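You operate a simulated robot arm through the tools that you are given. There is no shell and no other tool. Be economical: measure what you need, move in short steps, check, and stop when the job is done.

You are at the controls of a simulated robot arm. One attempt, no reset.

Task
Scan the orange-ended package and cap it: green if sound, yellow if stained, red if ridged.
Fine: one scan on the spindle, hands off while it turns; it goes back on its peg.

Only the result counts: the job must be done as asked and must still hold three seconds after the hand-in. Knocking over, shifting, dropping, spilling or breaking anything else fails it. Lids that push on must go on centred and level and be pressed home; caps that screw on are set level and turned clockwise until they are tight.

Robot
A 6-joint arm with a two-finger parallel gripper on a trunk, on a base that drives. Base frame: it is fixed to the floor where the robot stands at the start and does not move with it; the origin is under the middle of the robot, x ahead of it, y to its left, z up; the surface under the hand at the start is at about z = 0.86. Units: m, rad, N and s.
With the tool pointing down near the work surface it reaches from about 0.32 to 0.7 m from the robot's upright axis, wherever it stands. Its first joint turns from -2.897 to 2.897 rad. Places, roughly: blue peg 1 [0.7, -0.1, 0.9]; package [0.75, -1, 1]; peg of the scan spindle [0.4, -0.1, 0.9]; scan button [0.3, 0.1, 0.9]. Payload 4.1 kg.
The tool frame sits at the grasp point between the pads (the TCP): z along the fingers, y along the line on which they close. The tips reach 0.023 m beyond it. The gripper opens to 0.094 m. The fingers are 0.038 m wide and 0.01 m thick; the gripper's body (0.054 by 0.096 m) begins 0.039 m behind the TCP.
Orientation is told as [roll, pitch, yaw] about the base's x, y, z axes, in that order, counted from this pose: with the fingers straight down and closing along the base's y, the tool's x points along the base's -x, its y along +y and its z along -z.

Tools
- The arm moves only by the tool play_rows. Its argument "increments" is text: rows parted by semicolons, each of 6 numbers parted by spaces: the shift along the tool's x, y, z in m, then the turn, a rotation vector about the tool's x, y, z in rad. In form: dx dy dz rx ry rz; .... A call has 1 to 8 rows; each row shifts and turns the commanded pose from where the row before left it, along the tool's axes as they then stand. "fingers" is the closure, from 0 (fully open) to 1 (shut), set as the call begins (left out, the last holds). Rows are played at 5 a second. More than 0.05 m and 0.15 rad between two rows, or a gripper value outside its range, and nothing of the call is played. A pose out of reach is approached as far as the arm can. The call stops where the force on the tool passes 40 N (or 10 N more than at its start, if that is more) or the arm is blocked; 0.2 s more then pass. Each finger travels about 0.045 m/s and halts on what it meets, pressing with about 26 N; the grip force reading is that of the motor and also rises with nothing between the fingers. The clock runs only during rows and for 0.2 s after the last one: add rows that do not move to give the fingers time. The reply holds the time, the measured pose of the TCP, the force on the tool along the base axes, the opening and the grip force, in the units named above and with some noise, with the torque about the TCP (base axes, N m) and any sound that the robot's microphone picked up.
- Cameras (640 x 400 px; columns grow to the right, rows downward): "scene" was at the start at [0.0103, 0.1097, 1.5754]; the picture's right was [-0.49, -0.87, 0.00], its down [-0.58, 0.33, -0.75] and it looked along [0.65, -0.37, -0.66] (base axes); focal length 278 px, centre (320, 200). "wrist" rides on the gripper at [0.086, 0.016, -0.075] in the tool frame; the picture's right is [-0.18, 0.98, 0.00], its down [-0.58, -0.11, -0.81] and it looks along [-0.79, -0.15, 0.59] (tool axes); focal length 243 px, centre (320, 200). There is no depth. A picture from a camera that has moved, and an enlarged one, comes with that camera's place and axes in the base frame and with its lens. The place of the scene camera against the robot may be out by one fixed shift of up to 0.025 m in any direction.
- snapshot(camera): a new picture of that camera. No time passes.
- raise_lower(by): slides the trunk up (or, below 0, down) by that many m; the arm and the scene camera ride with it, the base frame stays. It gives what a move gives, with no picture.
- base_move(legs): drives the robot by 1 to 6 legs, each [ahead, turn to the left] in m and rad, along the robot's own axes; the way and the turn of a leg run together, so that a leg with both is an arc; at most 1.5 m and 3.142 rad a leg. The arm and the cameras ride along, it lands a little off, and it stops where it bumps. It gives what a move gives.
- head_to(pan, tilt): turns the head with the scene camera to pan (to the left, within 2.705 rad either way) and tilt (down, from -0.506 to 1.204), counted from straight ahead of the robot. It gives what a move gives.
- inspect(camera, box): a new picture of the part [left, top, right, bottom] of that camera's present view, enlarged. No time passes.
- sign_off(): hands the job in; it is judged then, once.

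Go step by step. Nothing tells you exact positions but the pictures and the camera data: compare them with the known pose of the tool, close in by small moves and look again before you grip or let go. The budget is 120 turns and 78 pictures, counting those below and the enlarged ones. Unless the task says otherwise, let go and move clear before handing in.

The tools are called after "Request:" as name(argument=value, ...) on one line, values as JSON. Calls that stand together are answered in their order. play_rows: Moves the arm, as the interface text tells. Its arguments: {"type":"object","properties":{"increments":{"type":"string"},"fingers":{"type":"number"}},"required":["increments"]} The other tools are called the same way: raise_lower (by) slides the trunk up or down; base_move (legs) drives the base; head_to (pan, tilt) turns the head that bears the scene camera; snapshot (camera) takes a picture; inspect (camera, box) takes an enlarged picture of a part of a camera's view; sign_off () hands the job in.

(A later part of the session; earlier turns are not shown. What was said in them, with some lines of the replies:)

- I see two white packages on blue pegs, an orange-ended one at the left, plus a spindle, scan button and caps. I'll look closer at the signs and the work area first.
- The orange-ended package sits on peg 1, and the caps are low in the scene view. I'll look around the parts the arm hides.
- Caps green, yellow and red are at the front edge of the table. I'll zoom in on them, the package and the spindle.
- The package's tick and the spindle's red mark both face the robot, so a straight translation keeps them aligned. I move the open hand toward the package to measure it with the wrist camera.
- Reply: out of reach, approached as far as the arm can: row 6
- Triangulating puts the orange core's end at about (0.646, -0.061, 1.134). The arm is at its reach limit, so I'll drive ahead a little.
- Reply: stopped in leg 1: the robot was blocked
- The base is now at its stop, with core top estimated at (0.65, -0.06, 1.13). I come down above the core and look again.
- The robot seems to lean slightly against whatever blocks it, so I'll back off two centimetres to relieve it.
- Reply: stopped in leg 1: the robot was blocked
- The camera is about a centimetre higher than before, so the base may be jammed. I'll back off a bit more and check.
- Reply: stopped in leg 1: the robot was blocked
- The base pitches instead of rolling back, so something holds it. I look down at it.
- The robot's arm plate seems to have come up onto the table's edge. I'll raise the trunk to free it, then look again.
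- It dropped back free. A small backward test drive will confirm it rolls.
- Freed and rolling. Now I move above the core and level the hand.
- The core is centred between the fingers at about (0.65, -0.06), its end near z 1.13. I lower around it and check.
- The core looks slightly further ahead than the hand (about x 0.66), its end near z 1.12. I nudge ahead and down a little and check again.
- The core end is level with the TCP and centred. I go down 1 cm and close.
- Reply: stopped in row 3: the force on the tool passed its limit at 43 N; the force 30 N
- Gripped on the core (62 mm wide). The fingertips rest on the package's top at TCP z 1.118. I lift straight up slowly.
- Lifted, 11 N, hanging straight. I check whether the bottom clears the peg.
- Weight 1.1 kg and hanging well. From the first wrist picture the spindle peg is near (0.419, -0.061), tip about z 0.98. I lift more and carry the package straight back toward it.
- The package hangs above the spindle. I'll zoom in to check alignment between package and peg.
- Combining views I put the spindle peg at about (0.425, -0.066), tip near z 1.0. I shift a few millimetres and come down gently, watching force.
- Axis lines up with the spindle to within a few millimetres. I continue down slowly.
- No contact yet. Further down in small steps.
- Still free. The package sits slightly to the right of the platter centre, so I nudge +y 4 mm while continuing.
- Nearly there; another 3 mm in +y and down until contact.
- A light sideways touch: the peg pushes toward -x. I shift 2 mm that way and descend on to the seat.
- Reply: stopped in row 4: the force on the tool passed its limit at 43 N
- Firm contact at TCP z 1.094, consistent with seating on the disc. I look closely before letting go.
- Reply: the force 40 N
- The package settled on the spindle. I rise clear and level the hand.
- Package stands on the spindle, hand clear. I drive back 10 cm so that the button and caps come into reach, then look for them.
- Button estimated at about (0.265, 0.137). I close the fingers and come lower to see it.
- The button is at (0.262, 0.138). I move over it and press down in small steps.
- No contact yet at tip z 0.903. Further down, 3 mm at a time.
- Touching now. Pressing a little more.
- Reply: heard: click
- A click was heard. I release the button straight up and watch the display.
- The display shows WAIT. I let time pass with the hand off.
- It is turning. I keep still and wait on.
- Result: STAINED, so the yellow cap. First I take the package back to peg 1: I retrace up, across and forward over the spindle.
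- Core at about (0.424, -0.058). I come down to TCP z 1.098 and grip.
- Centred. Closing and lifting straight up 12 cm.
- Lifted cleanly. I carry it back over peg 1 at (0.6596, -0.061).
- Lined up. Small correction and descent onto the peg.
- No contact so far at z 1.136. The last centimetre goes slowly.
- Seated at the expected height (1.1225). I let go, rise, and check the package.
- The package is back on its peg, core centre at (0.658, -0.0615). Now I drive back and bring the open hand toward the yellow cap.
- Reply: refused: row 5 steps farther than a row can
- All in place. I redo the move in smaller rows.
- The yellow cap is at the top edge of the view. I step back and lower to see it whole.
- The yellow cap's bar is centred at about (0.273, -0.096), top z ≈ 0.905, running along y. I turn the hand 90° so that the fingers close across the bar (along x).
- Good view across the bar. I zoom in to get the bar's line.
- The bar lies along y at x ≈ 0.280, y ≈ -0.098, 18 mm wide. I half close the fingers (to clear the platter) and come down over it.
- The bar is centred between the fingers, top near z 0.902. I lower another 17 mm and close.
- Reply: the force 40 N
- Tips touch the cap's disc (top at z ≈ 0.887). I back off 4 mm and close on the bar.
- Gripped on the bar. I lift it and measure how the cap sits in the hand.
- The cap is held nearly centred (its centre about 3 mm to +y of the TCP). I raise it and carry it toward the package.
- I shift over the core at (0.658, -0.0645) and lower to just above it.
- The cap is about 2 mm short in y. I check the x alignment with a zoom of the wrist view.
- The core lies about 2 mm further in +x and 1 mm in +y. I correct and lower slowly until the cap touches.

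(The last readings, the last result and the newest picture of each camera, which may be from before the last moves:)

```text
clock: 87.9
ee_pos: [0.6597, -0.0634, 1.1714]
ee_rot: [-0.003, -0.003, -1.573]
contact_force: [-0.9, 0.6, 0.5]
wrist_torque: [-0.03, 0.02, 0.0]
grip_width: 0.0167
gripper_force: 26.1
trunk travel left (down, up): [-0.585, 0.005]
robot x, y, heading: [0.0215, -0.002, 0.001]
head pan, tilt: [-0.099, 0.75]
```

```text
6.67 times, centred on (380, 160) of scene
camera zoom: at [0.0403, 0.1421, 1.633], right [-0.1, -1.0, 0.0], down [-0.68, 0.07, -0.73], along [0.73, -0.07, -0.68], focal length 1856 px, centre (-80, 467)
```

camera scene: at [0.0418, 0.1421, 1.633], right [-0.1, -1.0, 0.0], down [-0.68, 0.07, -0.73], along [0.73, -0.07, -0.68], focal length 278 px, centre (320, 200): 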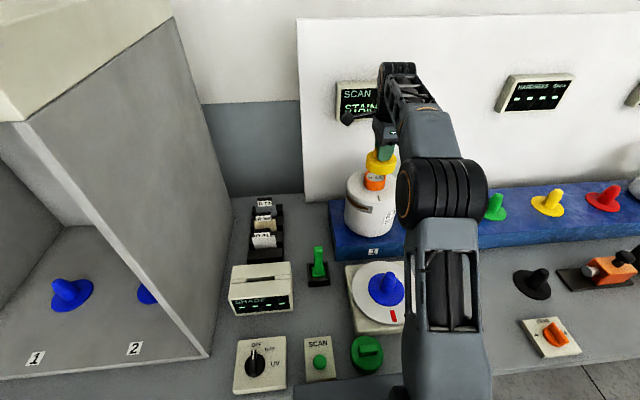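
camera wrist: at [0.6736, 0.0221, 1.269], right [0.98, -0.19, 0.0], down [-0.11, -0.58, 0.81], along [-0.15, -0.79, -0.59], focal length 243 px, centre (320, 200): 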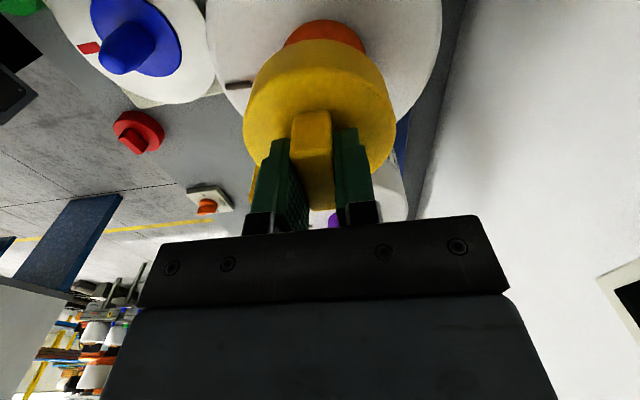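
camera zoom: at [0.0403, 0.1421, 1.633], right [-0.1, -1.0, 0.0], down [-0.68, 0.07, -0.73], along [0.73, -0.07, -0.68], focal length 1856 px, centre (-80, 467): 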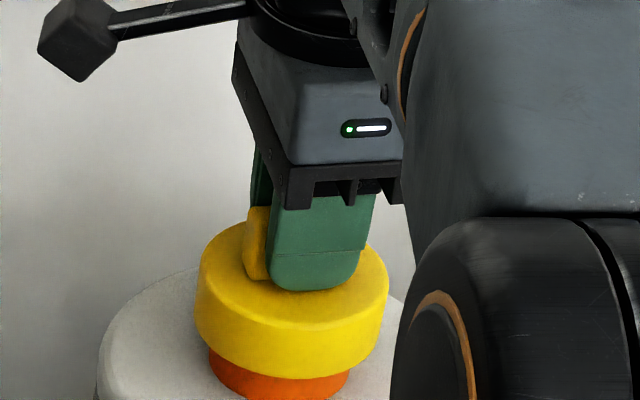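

Within about a millimetre. A 1 mm correction back and further down gently.

Request:
play_rows(increments="-0.001 0 0 0 0 0; 0 0 0.002 0 0 0; 0 0 0.002 0 0 0; 0 0 0.002 0 0 0; 0 0 0 0 0 0")

Request:
play_rows(increments="0 0 0.002 0 0 0; 0 0 0.002 0 0 0; 0 0 0.001 0 0 0; 0 0 0 0 0 0")

```text
clock: 89.1
ee_pos: [0.6596, -0.0647, 1.1659]
ee_rot: [-0.001, -0.002, -1.573]
contact_force: [-0.1, 0.5, 0.1]
wrist_torque: [0.01, 0.0, 0.0]
grip_width: 0.0169
gripper_force: 25.6
trunk travel left (down, up): [-0.585, 0.005]
robot x, y, heading: [0.021, -0.0014, 0.001]
head pan, tilt: [-0.099, 0.75]
```

```text
clock: 90.1
ee_pos: [0.6598, -0.0642, 1.1596]
ee_rot: [-0.002, -0.004, -1.573]
contact_force: [-0.6, -0.2, -0.3]
wrist_torque: [-0.03, 0.01, 0.02]
grip_width: 0.0169
gripper_force: 26.1
trunk travel left (down, up): [-0.585, 0.005]
robot x, y, heading: [0.0243, -0.0015, 0.003]
head pan, tilt: [-0.099, 0.75]
```

No resistance; the cap seems to be passing over the core. Continuing down.

Request:
play_rows(increments="0 0 0.002 0 0 0; 0 0 0.002 0 0 0; 0 0 0.001 0 0 0; 0 0 0 0 0 0")

Request:
inspect(camera="scene", box=[340, 130, 420, 190])

```text
clock: 91.1
ee_pos: [0.6597, -0.0651, 1.1562]
ee_rot: [-0.003, -0.004, -1.571]
contact_force: [-0.8, -0.7, -0.3]
wrist_torque: [0.0, 0.02, -0.01]
grip_width: 0.0167
gripper_force: 26.0
trunk travel left (down, up): [-0.585, 0.005]
robot x, y, heading: [0.0233, -0.0004, 0.003]
head pan, tilt: [-0.099, 0.75]
```

```text
6.67 times, centred on (380, 160) of scene
camera zoom: at [0.0403, 0.1421, 1.633], right [-0.1, -1.0, 0.0], down [-0.68, 0.07, -0.73], along [0.73, -0.07, -0.68], focal length 1856 px, centre (-80, 467)
```

zoom: 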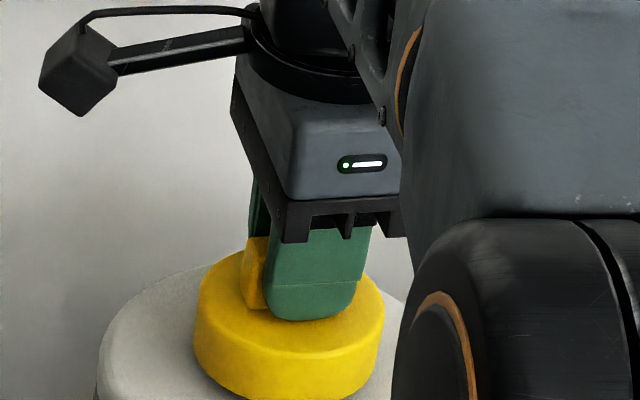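

The cap is over the core. I keep pressing down in small steps until home.

Request:
play_rows(increments="0 0 0.001 0 0 0; 0 0 0.001 0 0 0; 0 0 0.001 0 0 0; 0 0 0.001 0 0 0; 0 0 0.001 0 0 0; 0 0 0.001 0 0 0; 0 0 0 0 0 0")

```text
clock: 92.7
ee_pos: [0.6593, -0.0643, 1.1532]
ee_rot: [0.003, -0.003, -1.573]
contact_force: [5.7, 1.3, 30.3]
wrist_torque: [0.07, -0.05, -0.02]
grip_width: 0.0166
gripper_force: 25.8
trunk travel left (down, up): [-0.585, 0.005]
robot x, y, heading: [0.0232, -0.0015, 0.0]
head pan, tilt: [-0.099, 0.75]
```

Contact at z 1.153 with 30 N. I press a bit harder to be sure it is home.

Request:
play_rows(increments="0 0 0.002 0 0 0; 0 0 0.002 0 0 0; 0 0 0 0 0 0")

Request:
inspect(camera="scene", box=[340, 130, 420, 190])

```text
clock: 93.2
ee_pos: [0.6595, -0.0657, 1.1539]
ee_rot: [0.01, -0.005, -1.573]
contact_force: [-3.2, 1.2, 10.1]
wrist_torque: [-0.04, 0.13, -0.05]
grip_width: 0.0169
gripper_force: 26.0
trunk travel left (down, up): [-0.585, 0.005]
robot x, y, heading: [0.0203, -0.0005, 0.002]
head pan, tilt: [-0.099, 0.75]
stopped in row 2: the force on the tool passed its limit at 42 N (the readings are from after the stop); the commanded pose is now the measured one
```

```text
6.67 times, centred on (380, 160) of scene
camera zoom: at [0.038, 0.1424, 1.6325], right [-0.1, -1.0, 0.0], down [-0.68, 0.07, -0.73], along [0.73, -0.07, -0.68], focal length 1856 px, centre (-80, 467)
```

zoom: 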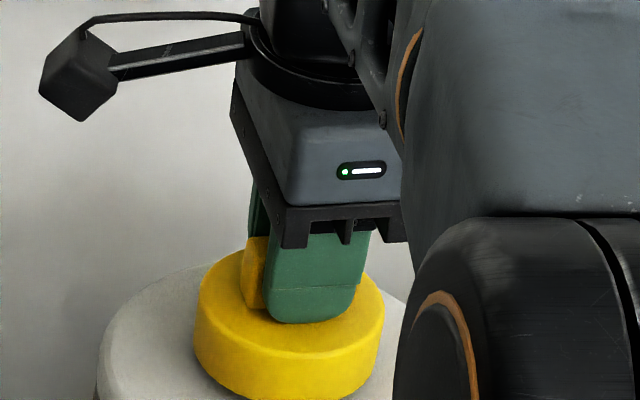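

It stops hard at z 1.1535, which fits the core bottoming in the cap. I test the hold with a tiny upward pull.

Request:
play_rows(increments="0 0 -0.0015 0 0 0; 0 0 -0.0015 0 0 0; 0 0 0 0 0 0")

```text
clock: 94.0
ee_pos: [0.661, -0.0655, 1.1543]
ee_rot: [0.007, -0.004, -1.571]
contact_force: [-1.6, 0.6, 2.0]
wrist_torque: [0.01, 0.03, 0.01]
grip_width: 0.0169
gripper_force: 26.3
trunk travel left (down, up): [-0.585, 0.005]
robot x, y, heading: [0.0202, 0.0001, 0.0]
head pan, tilt: [-0.099, 0.75]
```

Request:
play_rows(increments="0 0 -0.002 0 0 0; 0 0 -0.001 0 0 0; 0 0 0 0 0 0")

```text
clock: 94.8
ee_pos: [0.6609, -0.0649, 1.1574]
ee_rot: [0.007, -0.005, -1.572]
contact_force: [0.6, 0.4, 0.0]
wrist_torque: [-0.06, 0.01, 0.02]
grip_width: 0.0168
gripper_force: 26.1
trunk travel left (down, up): [-0.585, 0.005]
robot x, y, heading: [0.0223, -0.0016, 0.002]
head pan, tilt: [-0.099, 0.75]
```

The cap lifts freely, so it isn't held by pushing; it may be a screw cap. I set it down level again with light pressure and turn it clockwise, watching torque and height.

Request:
play_rows(increments="0 0 0 0.004 -0.008 0; 0 0 0.002 0 0 0; 0 0 0.002 0 0 0; 0 0 0.0008 0 0 0; 0 0 0 0 0 0")

Request:
play_rows(increments="0 0 0 0 0 0.1; 0 0 0 0 0 0.1; 0 0 0 0 0 0.1; 0 0 0 0 0 0")

```text
clock: 96.0
ee_pos: [0.6615, -0.0647, 1.1541]
ee_rot: [0.008, -0.013, -1.572]
contact_force: [3.3, -0.6, 12.7]
wrist_torque: [0.33, 0.01, -0.07]
grip_width: 0.017
gripper_force: 25.8
trunk travel left (down, up): [-0.585, 0.005]
robot x, y, heading: [0.0237, 0.0013, 0.006]
head pan, tilt: [-0.099, 0.75]
```

```text
clock: 97.0
ee_pos: [0.6585, -0.0655, 1.1538]
ee_rot: [0.008, -0.009, -1.874]
contact_force: [-5.2, -1.0, 11.7]
wrist_torque: [0.21, 0.11, 0.05]
grip_width: 0.0169
gripper_force: 26.0
trunk travel left (down, up): [-0.585, 0.005]
robot x, y, heading: [0.022, -0.0023, 0.001]
head pan, tilt: [-0.099, 0.75]
```

No clear torque yet. I level the hand and keep turning clockwise to see whether it screws down.

Request:
play_rows(increments="0 0 -0.002 0 0 0; 0 0 0 0.007 0.009 0; 0 0 0.001 0 0 0; 0 0 0.001 0 0 0.1; 0 0 0.0003 0 0 0.12; 0 0 0 0 0 0.12; 0 0 0 0 0 0.12; 0 0 0 0 0 0")

Request:
snapshot(camera="wrist")

```text
clock: 98.8
ee_pos: [0.6602, -0.0667, 1.1535]
ee_rot: [0.002, -0.001, -2.335]
contact_force: [0.7, -2.1, 15.5]
wrist_torque: [-0.06, 0.09, -0.01]
grip_width: 0.0171
gripper_force: 26.2
trunk travel left (down, up): [-0.585, 0.005]
robot x, y, heading: [0.0227, 0.0004, 0.002]
head pan, tilt: [-0.099, 0.75]
```

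```text
9 pictures are left
camera wrist: at [0.7305, -0.014, 1.2274], right [0.58, -0.81, 0.0], down [-0.48, -0.34, 0.81], along [-0.66, -0.47, -0.59], focal length 243 px, centre (320, 200)
```

wrist: 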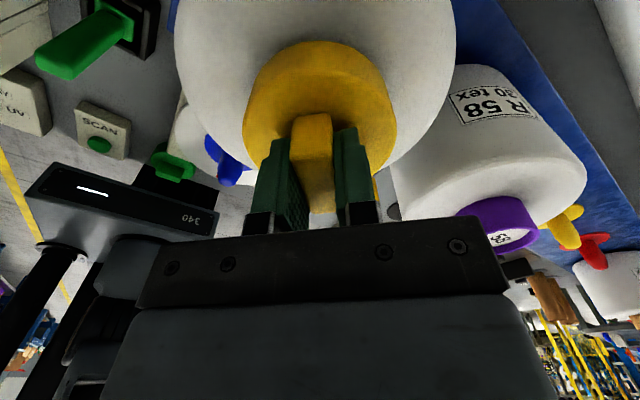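

Height and torque barely change. I test with a small upward pull whether a thread has caught.

Request:
play_rows(increments="0 0 -0.002 0 0 0; 0 0 -0.002 0 0 0; 0 0 0 0 0 0")

```text
clock: 99.6
ee_pos: [0.6623, -0.0651, 1.1554]
ee_rot: [0.0, -0.001, -2.331]
contact_force: [-0.6, -0.2, -0.7]
wrist_torque: [-0.02, -0.02, -0.01]
grip_width: 0.0171
gripper_force: 26.3
trunk travel left (down, up): [-0.585, 0.005]
robot x, y, heading: [0.0183, -0.0032, 0.004]
head pan, tilt: [-0.099, 0.75]
```

No thread holds it: it is a plain push-on lid. I probe sideways for the play so as to centre it before the final press.

Request:
play_rows(increments="0 0.001 0 0 0 0; 0 0.001 0 0 0 0; 0 0.001 0 0 0 0; 0 0 0 0 0 0")

Request:
play_rows(increments="0 -0.002 0 0 0 0; 0 -0.002 0 0 0 0; 0 -0.002 0 0 0 0; 0 0 0 0 0 0")

Request:
play_rows(increments="0.001 0.003 0 0 0 0; 0.001 0 0 0 0 0; 0.001 0 0 0 0 0; 0 0 0 0 0 0")

Request:
play_rows(increments="-0.002 0 0 0 0 0; -0.002 0 0 0 0 0; -0.002 0 0 0 0 0; 0 0 0 0 0 0")

```text
clock: 100.6
ee_pos: [0.6629, -0.0676, 1.1556]
ee_rot: [0.0, -0.002, -2.333]
contact_force: [-1.1, 0.6, -0.2]
wrist_torque: [0.02, 0.02, -0.03]
grip_width: 0.0169
gripper_force: 26.4
trunk travel left (down, up): [-0.585, 0.005]
robot x, y, heading: [0.0208, -0.0006, 0.007]
head pan, tilt: [-0.099, 0.75]
```

```text
clock: 101.6
ee_pos: [0.659, -0.0634, 1.1558]
ee_rot: [-0.001, -0.002, -2.333]
contact_force: [0.5, 0.3, -0.6]
wrist_torque: [0.03, -0.04, 0.0]
grip_width: 0.0166
gripper_force: 25.9
trunk travel left (down, up): [-0.585, 0.005]
robot x, y, heading: [0.0208, -0.0061, 0.001]
head pan, tilt: [-0.099, 0.75]
```

```text
clock: 102.6
ee_pos: [0.6632, -0.0632, 1.156]
ee_rot: [0.0, -0.002, -2.334]
contact_force: [-0.6, 0.2, -0.3]
wrist_torque: [-0.01, -0.04, 0.01]
grip_width: 0.017
gripper_force: 25.8
trunk travel left (down, up): [-0.585, 0.005]
robot x, y, heading: [0.024, -0.0017, 0.001]
head pan, tilt: [-0.099, 0.75]
```

```text
clock: 103.6
ee_pos: [0.6584, -0.0674, 1.1555]
ee_rot: [0.001, 0.0, -2.334]
contact_force: [0.6, 0.2, 0.3]
wrist_torque: [0.0, 0.0, 0.01]
grip_width: 0.0171
gripper_force: 26.2
trunk travel left (down, up): [-0.585, 0.005]
robot x, y, heading: [0.0201, -0.0016, 0.005]
head pan, tilt: [-0.099, 0.75]
```

No wall within ±3 mm. I probe a little further to find the play's limits.

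Request:
play_rows(increments="-0.001 0 0 0 0 0; -0.001 0 0 0 0 0; -0.001 0 0 0 0 0; 0 0 0 0 0 0")

Request:
play_rows(increments="-0.001 0 0 0 0 0; -0.001 0 0 0 0 0; 0 0 0 0 0 0")

```text
clock: 104.6
ee_pos: [0.6573, -0.0685, 1.156]
ee_rot: [0.0, -0.001, -2.331]
contact_force: [1.6, 2.8, 0.7]
wrist_torque: [0.14, -0.06, -0.02]
grip_width: 0.0168
gripper_force: 25.7
trunk travel left (down, up): [-0.585, 0.005]
robot x, y, heading: [0.0219, -0.0054, 0.001]
head pan, tilt: [-0.099, 0.75]
```

```text
clock: 105.4
ee_pos: [0.6555, -0.0705, 1.1559]
ee_rot: [0.0, -0.003, -2.333]
contact_force: [1.8, 3.2, 2.3]
wrist_torque: [0.22, -0.11, -0.05]
grip_width: 0.017
gripper_force: 26.9
trunk travel left (down, up): [-0.585, 0.005]
robot x, y, heading: [0.022, -0.0014, 0.007]
head pan, tilt: [-0.099, 0.75]
```

Wall found at about -5 mm along the bar. Now the other side.

Request:
play_rows(increments="0.004 0 0 0 0 0; 0.004 0 0 0 0 0; 0.002 0 0 0 0 0; 0.002 0 0 0 0 0; 0 0 0 0 0 0")

Request:
play_rows(increments="0.001 0 0 0 0 0; 0 0 0 0 0 0")

Request:
play_rows(increments="0.001 0 0 0 0 0; 0 0 0 0 0 0")

```text
clock: 106.6
ee_pos: [0.6641, -0.0617, 1.1565]
ee_rot: [0.001, -0.003, -2.333]
contact_force: [0.2, 0.8, -0.7]
wrist_torque: [0.0, 0.02, -0.01]
grip_width: 0.0167
gripper_force: 26.0
trunk travel left (down, up): [-0.585, 0.005]
robot x, y, heading: [0.02, -0.0042, 0.004]
head pan, tilt: [-0.099, 0.75]
```

```text
clock: 107.2
ee_pos: [0.6636, -0.0618, 1.1558]
ee_rot: [0.002, -0.002, -2.333]
contact_force: [0.0, -0.3, -0.3]
wrist_torque: [0.01, 0.01, 0.01]
grip_width: 0.0167
gripper_force: 25.7
trunk travel left (down, up): [-0.585, 0.005]
robot x, y, heading: [0.0209, -0.0001, 0.001]
head pan, tilt: [-0.099, 0.75]
```

```text
clock: 107.8
ee_pos: [0.6645, -0.0612, 1.1562]
ee_rot: [0.001, -0.001, -2.334]
contact_force: [-2.4, -1.5, -1.5]
wrist_torque: [-0.05, 0.09, 0.0]
grip_width: 0.017
gripper_force: 26.4
trunk travel left (down, up): [-0.585, 0.005]
robot x, y, heading: [0.0198, -0.0014, 0.002]
head pan, tilt: [-0.099, 0.75]
```

Walls at about -5 and +5.5 mm: I return to the middle and probe the other axis the same way.

Request:
play_rows(increments="-0.003 0 0 0 0 0; -0.003 0 0 0 0 0; 0 0.002 0 0 0 0; 0 0.002 0 0 0 0; 0 0 0 0 0 0")

Request:
play_rows(increments="0 0.001 0 0 0 0; 0 0 0 0 0 0")

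Request:
play_rows(increments="0 -0.003 0 0 0 0; 0 -0.003 0 0 0 0; 0 -0.003 0 0 0 0; 0 0 0 0 0 0")

Request:
play_rows(increments="0 -0.001 0 0 0 0; 0 0 0 0 0 0")

```text
clock: 109.0
ee_pos: [0.6627, -0.0672, 1.1561]
ee_rot: [-0.001, -0.002, -2.333]
contact_force: [-1.1, 1.4, -1.4]
wrist_torque: [0.06, 0.07, 0.01]
grip_width: 0.0168
gripper_force: 25.8
trunk travel left (down, up): [-0.585, 0.005]
robot x, y, heading: [0.0216, 0.0003, 0.008]
head pan, tilt: [-0.099, 0.75]
```

```text
clock: 109.6
ee_pos: [0.6634, -0.0677, 1.1559]
ee_rot: [0.0, 0.0, -2.332]
contact_force: [-2.6, 2.6, 0.2]
wrist_torque: [0.16, 0.08, 0.02]
grip_width: 0.017
gripper_force: 25.6
trunk travel left (down, up): [-0.585, 0.005]
robot x, y, heading: [0.023, -0.0014, 0.005]
head pan, tilt: [-0.099, 0.75]
```

```text
clock: 110.6
ee_pos: [0.6569, -0.0624, 1.156]
ee_rot: [-0.002, -0.002, -2.334]
contact_force: [0.7, 0.2, -0.7]
wrist_torque: [0.01, -0.03, 0.0]
grip_width: 0.017
gripper_force: 26.0
trunk travel left (down, up): [-0.585, 0.005]
robot x, y, heading: [0.0171, 0.0007, 0.0]
head pan, tilt: [-0.099, 0.75]
```

```text
clock: 111.2
ee_pos: [0.657, -0.0626, 1.156]
ee_rot: [-0.002, -0.001, -2.333]
contact_force: [-0.4, 0.3, -0.1]
wrist_torque: [-0.02, 0.03, 0.03]
grip_width: 0.0169
gripper_force: 26.1
trunk travel left (down, up): [-0.585, 0.005]
robot x, y, heading: [0.0217, -0.0029, 0.001]
head pan, tilt: [-0.099, 0.75]
```

Request:
play_rows(increments="0 -0.001 0 0 0 0; 0 0 0 0 0 0")

Request:
play_rows(increments="0 -0.001 0 0 0 0; 0 0 0 0 0 0")

```text
clock: 111.8
ee_pos: [0.656, -0.0618, 1.1566]
ee_rot: [0.001, -0.002, -2.335]
contact_force: [0.0, -0.4, -0.1]
wrist_torque: [-0.01, -0.02, -0.01]
grip_width: 0.017
gripper_force: 26.3
trunk travel left (down, up): [-0.585, 0.005]
robot x, y, heading: [0.0251, -0.0036, 0.0]
head pan, tilt: [-0.099, 0.75]
```

```text
clock: 112.4
ee_pos: [0.6552, -0.0614, 1.1559]
ee_rot: [0.0, -0.002, -2.333]
contact_force: [-0.5, 0.1, 0.1]
wrist_torque: [0.02, -0.01, 0.02]
grip_width: 0.0169
gripper_force: 25.8
trunk travel left (down, up): [-0.585, 0.005]
robot x, y, heading: [0.0228, -0.0037, -0.002]
head pan, tilt: [-0.099, 0.75]
```

Request:
play_rows(increments="0 -0.001 0 0 0 0; 0 0 0 0 0 0")

Request:
play_rows(increments="0 -0.001 0 0 0 0; 0 0 0 0 0 0")

```text
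clock: 113.0
ee_pos: [0.6555, -0.0597, 1.157]
ee_rot: [0.0, 0.0, -2.334]
contact_force: [1.6, 0.8, -1.3]
wrist_torque: [0.01, 0.01, -0.02]
grip_width: 0.0169
gripper_force: 26.3
trunk travel left (down, up): [-0.585, 0.005]
robot x, y, heading: [0.0194, -0.0008, 0.005]
head pan, tilt: [-0.099, 0.75]
```

```text
clock: 113.6
ee_pos: [0.654, -0.0604, 1.156]
ee_rot: [-0.001, -0.002, -2.333]
contact_force: [2.0, -2.3, 0.0]
wrist_torque: [-0.03, -0.05, 0.01]
grip_width: 0.0171
gripper_force: 26.3
trunk travel left (down, up): [-0.585, 0.005]
robot x, y, heading: [0.0204, -0.0, 0.004]
head pan, tilt: [-0.099, 0.75]
```

Walls at +3.8 and -8.3 mm: the middle is at -2.2 mm. I centre the cap and press it down level.

Request:
play_rows(increments="0 0.003 0 0 0 0; 0 0.00375 0 0 0 0; 0 0 0.0015 0 0 0; 0 0 0.001 0 0 0; 0 0 0.001 0 0 0; 0 0 0.001 0 0 0; 0 0 0 0 0 0")

Request:
play_rows(increments="0 0 0.001 0 0 0; 0 0 0.001 0 0 0; 0 0 0.001 0 0 0; 0 0 0 0 0 0")

```text
clock: 115.2
ee_pos: [0.6583, -0.0631, 1.1534]
ee_rot: [0.003, 0.004, -2.332]
contact_force: [3.1, -1.6, 15.3]
wrist_torque: [-0.04, 0.05, -0.01]
grip_width: 0.0168
gripper_force: 26.1
trunk travel left (down, up): [-0.585, 0.005]
robot x, y, heading: [0.0214, -0.0044, 0.002]
head pan, tilt: [-0.099, 0.75]
```

```text
clock: 116.2
ee_pos: [0.6576, -0.0626, 1.1538]
ee_rot: [0.006, 0.004, -2.331]
contact_force: [6.0, -1.3, 37.1]
wrist_torque: [0.0, 0.19, -0.02]
grip_width: 0.0169
gripper_force: 25.5
trunk travel left (down, up): [-0.585, 0.005]
robot x, y, heading: [0.0201, -0.0009, 0.01]
head pan, tilt: [-0.099, 0.75]
```

Pressed with 37 N and it stays put. Now that it is centred, I try turning clockwise once more under lighter pressure to rule out a thread.

Request:
play_rows(increments="0 0 -0.0015 0 0 0; 0 0 0 0 0 0.12; 0 0 0 0 0 0.12; 0 0 0 0 0 0.12; 0 0 0 0 0 0.12; 0 0 0 0 0 0")

Request:
play_rows(increments="0 0 -0.002 0 0 0; 0 0 -0.002 0 0 0; 0 0 -0.001 0 0 0; 0 0 0 0 0 0")

```text
clock: 117.6
ee_pos: [0.6569, -0.064, 1.1536]
ee_rot: [0.003, 0.004, -2.816]
contact_force: [-1.3, -3.1, 29.6]
wrist_torque: [-0.01, 0.2, -0.03]
grip_width: 0.0169
gripper_force: 26.2
trunk travel left (down, up): [-0.585, 0.005]
robot x, y, heading: [0.019, -0.0009, 0.003]
head pan, tilt: [-0.099, 0.75]
```

```text
clock: 118.6
ee_pos: [0.6595, -0.063, 1.1529]
ee_rot: [0.001, -0.003, -2.814]
contact_force: [-1.8, 0.6, 1.7]
wrist_torque: [0.04, -0.04, -0.01]
grip_width: 0.0169
gripper_force: 26.4
trunk travel left (down, up): [-0.585, 0.005]
robot x, y, heading: [0.0214, 0.0037, 0.002]
head pan, tilt: [-0.099, 0.75]
```

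Request:
play_rows(increments="0 0 -0.001 0 0 0; 0 0 -0.001 0 0 0; 0 0 0 0 0 0")

```text
clock: 119.4
ee_pos: [0.6596, -0.0635, 1.1569]
ee_rot: [0.001, 0.0, -2.812]
contact_force: [0.7, -0.3, 0.2]
wrist_torque: [-0.02, -0.04, 0.03]
grip_width: 0.0171
gripper_force: 25.5
trunk travel left (down, up): [-0.585, 0.005]
robot x, y, heading: [0.0169, -0.0007, 0.004]
head pan, tilt: [-0.099, 0.75]
```

It is a plain lid. I set it down centred and level, press it home, and let go.

Request:
play_rows(increments="-0.0008 -0.0008 0 0 0 0; 0 0 0.002 0 0 0; 0 0 0.0015 0 0 0; 0 0 0.0015 0 0 0; 0 0 0.001 0 0 0; 0 0 0.001 0 0 0; 0 0 0 0 0 0")

Request:
play_rows(increments="0 0 0.001 0 0 0; 0 0 0.001 0 0 0; 0 0 0 0 0 0")

```text
clock: 121.0
ee_pos: [0.6583, -0.0624, 1.1537]
ee_rot: [0.004, 0.004, -2.815]
contact_force: [2.3, -1.0, 23.0]
wrist_torque: [0.01, 0.08, 0.01]
grip_width: 0.0169
gripper_force: 26.3
trunk travel left (down, up): [-0.585, 0.005]
robot x, y, heading: [0.0245, 0.0008, 0.002]
head pan, tilt: [-0.099, 0.75]
```

```text
clock: 121.8
ee_pos: [0.6565, -0.0627, 1.1535]
ee_rot: [0.006, 0.006, -2.815]
contact_force: [5.6, -1.6, 38.1]
wrist_torque: [0.01, 0.19, -0.01]
grip_width: 0.0171
gripper_force: 26.0
trunk travel left (down, up): [-0.585, 0.005]
robot x, y, heading: [0.02, -0.0011, 0.005]
head pan, tilt: [-0.099, 0.75]
```

Request:
play_rows(increments="0 0 0.0015 0 0 0; 0 0 0.0015 0 0 0; 0 0 0 0 0 0")

```text
clock: 122.5
ee_pos: [0.657, -0.0634, 1.1536]
ee_rot: [0.009, 0.015, -2.814]
contact_force: [-5.3, 0.2, 14.3]
wrist_torque: [0.0, 0.4, -0.02]
grip_width: 0.0168
gripper_force: 25.9
trunk travel left (down, up): [-0.585, 0.005]
robot x, y, heading: [0.0196, -0.0032, 0.002]
head pan, tilt: [-0.099, 0.75]
stopped in row 3: the force on the tool passed its limit at 48 N (the readings are from after the stop); the commanded pose is now the measured one
```

Hard stop at 48 N: it is home. I relevel the hand, open the fingers and rise.

Request:
play_rows(increments="0 0 -0.001 0.009 -0.015 0; 0 0 0.0005 0 0 0; 0 0 0.0005 0 0 0; 0 0 0 0 0 0")

Request:
play_rows(increments="0 0 0 0 0 0; 0 0 0 0 0 0; 0 0 0 0 0 0", fingers=0.5)

Request:
play_rows(increments="0 0 -0.01 0 0 0; 0 0 -0.03 0 0 0; 0 0 -0.03 0 0 0; 0 0 0 0 0 0")

Request:
snapshot(camera="wrist")

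Request:
inspect(camera="scene", box=[330, 150, 420, 250])

```text
clock: 123.5
ee_pos: [0.6583, -0.0626, 1.1522]
ee_rot: [0.0, 0.0, -2.813]
contact_force: [-1.6, -0.5, 21.5]
wrist_torque: [0.01, -0.15, -0.02]
grip_width: 0.0167
gripper_force: 25.8
trunk travel left (down, up): [-0.585, 0.005]
robot x, y, heading: [0.023, 0.0013, 0.006]
head pan, tilt: [-0.099, 0.75]
```

```text
clock: 124.3
ee_pos: [0.6584, -0.0617, 1.1528]
ee_rot: [-0.001, -0.001, -2.813]
contact_force: [1.2, 1.6, 28.1]
wrist_torque: [0.04, -0.11, 0.02]
grip_width: 0.0427
gripper_force: 0.1
trunk travel left (down, up): [-0.585, 0.005]
robot x, y, heading: [0.0202, 0.0019, 0.001]
head pan, tilt: [-0.099, 0.75]
```

```text
clock: 125.3
ee_pos: [0.6615, -0.0623, 1.2192]
ee_rot: [-0.002, -0.006, -2.813]
contact_force: [-0.5, 0.1, 0.4]
wrist_torque: [0.02, -0.01, 0.0]
grip_width: 0.0471
gripper_force: 0.2
trunk travel left (down, up): [-0.585, 0.005]
robot x, y, heading: [0.021, -0.0001, 0.003]
head pan, tilt: [-0.099, 0.75]
```

```text
8 pictures are left
camera wrist: at [0.7482, -0.0491, 1.2932], right [0.14, -0.99, 0.0], down [-0.58, -0.09, 0.81], along [-0.8, -0.11, -0.59], focal length 243 px, centre (320, 200)
```

wrist: 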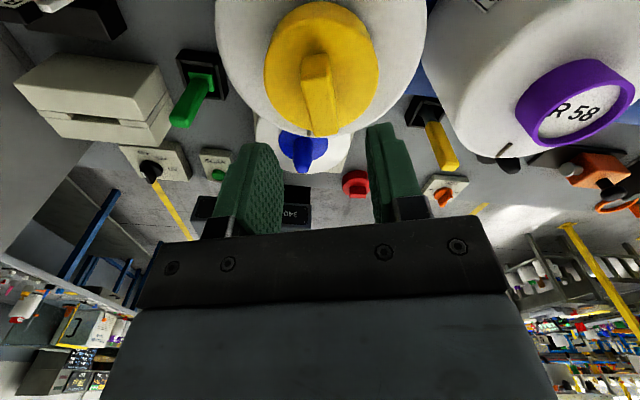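

```text
4.00 times, centred on (375, 200) of scene
camera zoom: at [0.0404, 0.1421, 1.633], right [-0.1, -1.0, 0.0], down [-0.68, 0.07, -0.73], along [0.73, -0.07, -0.68], focal length 1114 px, centre (100, 200)
```

zoom: 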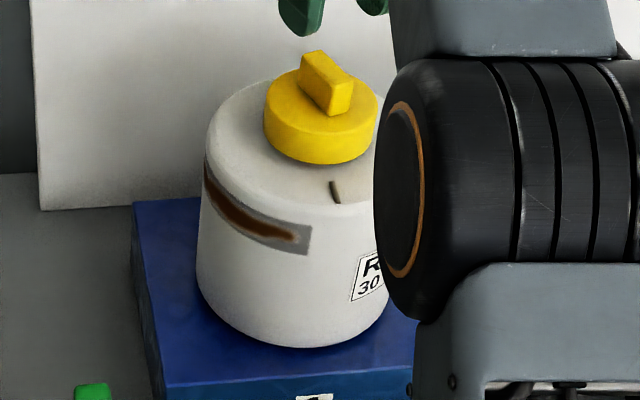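

The yellow cap sits level and centred on the core and the package stands on peg 1. I drive back clear and take one last look.

Request:
base_move(legs=[[-0.12, 0]])

Request:
snapshot(camera="scene")

Request:
inspect(camera="scene", box=[330, 130, 410, 230])

```text
clock: 126.5
ee_pos: [0.5419, -0.0621, 1.2209]
ee_rot: [-0.002, -0.005, -2.813]
contact_force: [0.3, 0.2, 0.6]
wrist_torque: [0.01, -0.02, 0.0]
grip_width: 0.0468
gripper_force: 0.2
trunk travel left (down, up): [-0.585, 0.005]
robot x, y, heading: [-0.1001, 0.0006, 0.003]
head pan, tilt: [-0.099, 0.75]
```

```text
6 pictures are left
camera scene: at [-0.0802, 0.1417, 1.6331], right [-0.1, -1.0, 0.0], down [-0.68, 0.07, -0.73], along [0.73, -0.07, -0.68], focal length 278 px, centre (320, 200)
```

scene: 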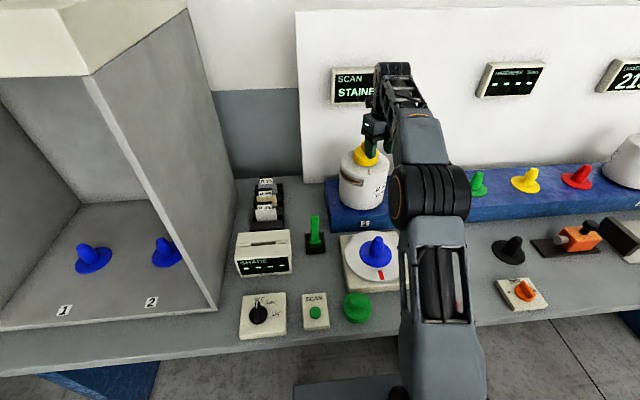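

```text
4.00 times, centred on (370, 180) of scene
camera zoom: at [-0.0802, 0.1417, 1.6331], right [-0.1, -1.0, 0.0], down [-0.68, 0.07, -0.73], along [0.73, -0.07, -0.68], focal length 1114 px, centre (120, 280)
```

zoom: 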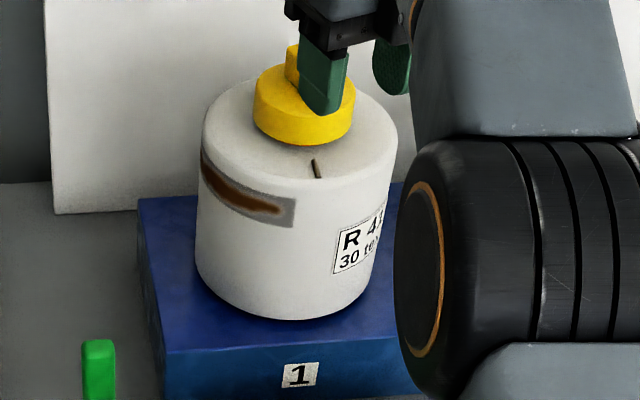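

The scan read STAINED. The orange-ended package is back on peg 1 with the yellow cap centred, level and pressed down, and the hand is clear, so I'm handing in.

Request:
sign_off()

```text
The job is handed in.
```

I scanned the orange-ended package once on the spindle, hands off. It read STAINED, so I put it back on peg 1, fitted the yellow cap and handed the job in.

- **Cap fit:** it is centred and level. I pressed it to a hard stop at 48 N, but it is a loose fit: it neither clicked nor gripped when I tested it with a small upward pull. Turning it clockwise about 70° found no thread, so I treated it as a push-on lid.
- **Base contact:** early on, the robot's base jammed against the table edge. I freed it by raising the trunk, and nothing on the table looked disturbed in the pictures afterwards.
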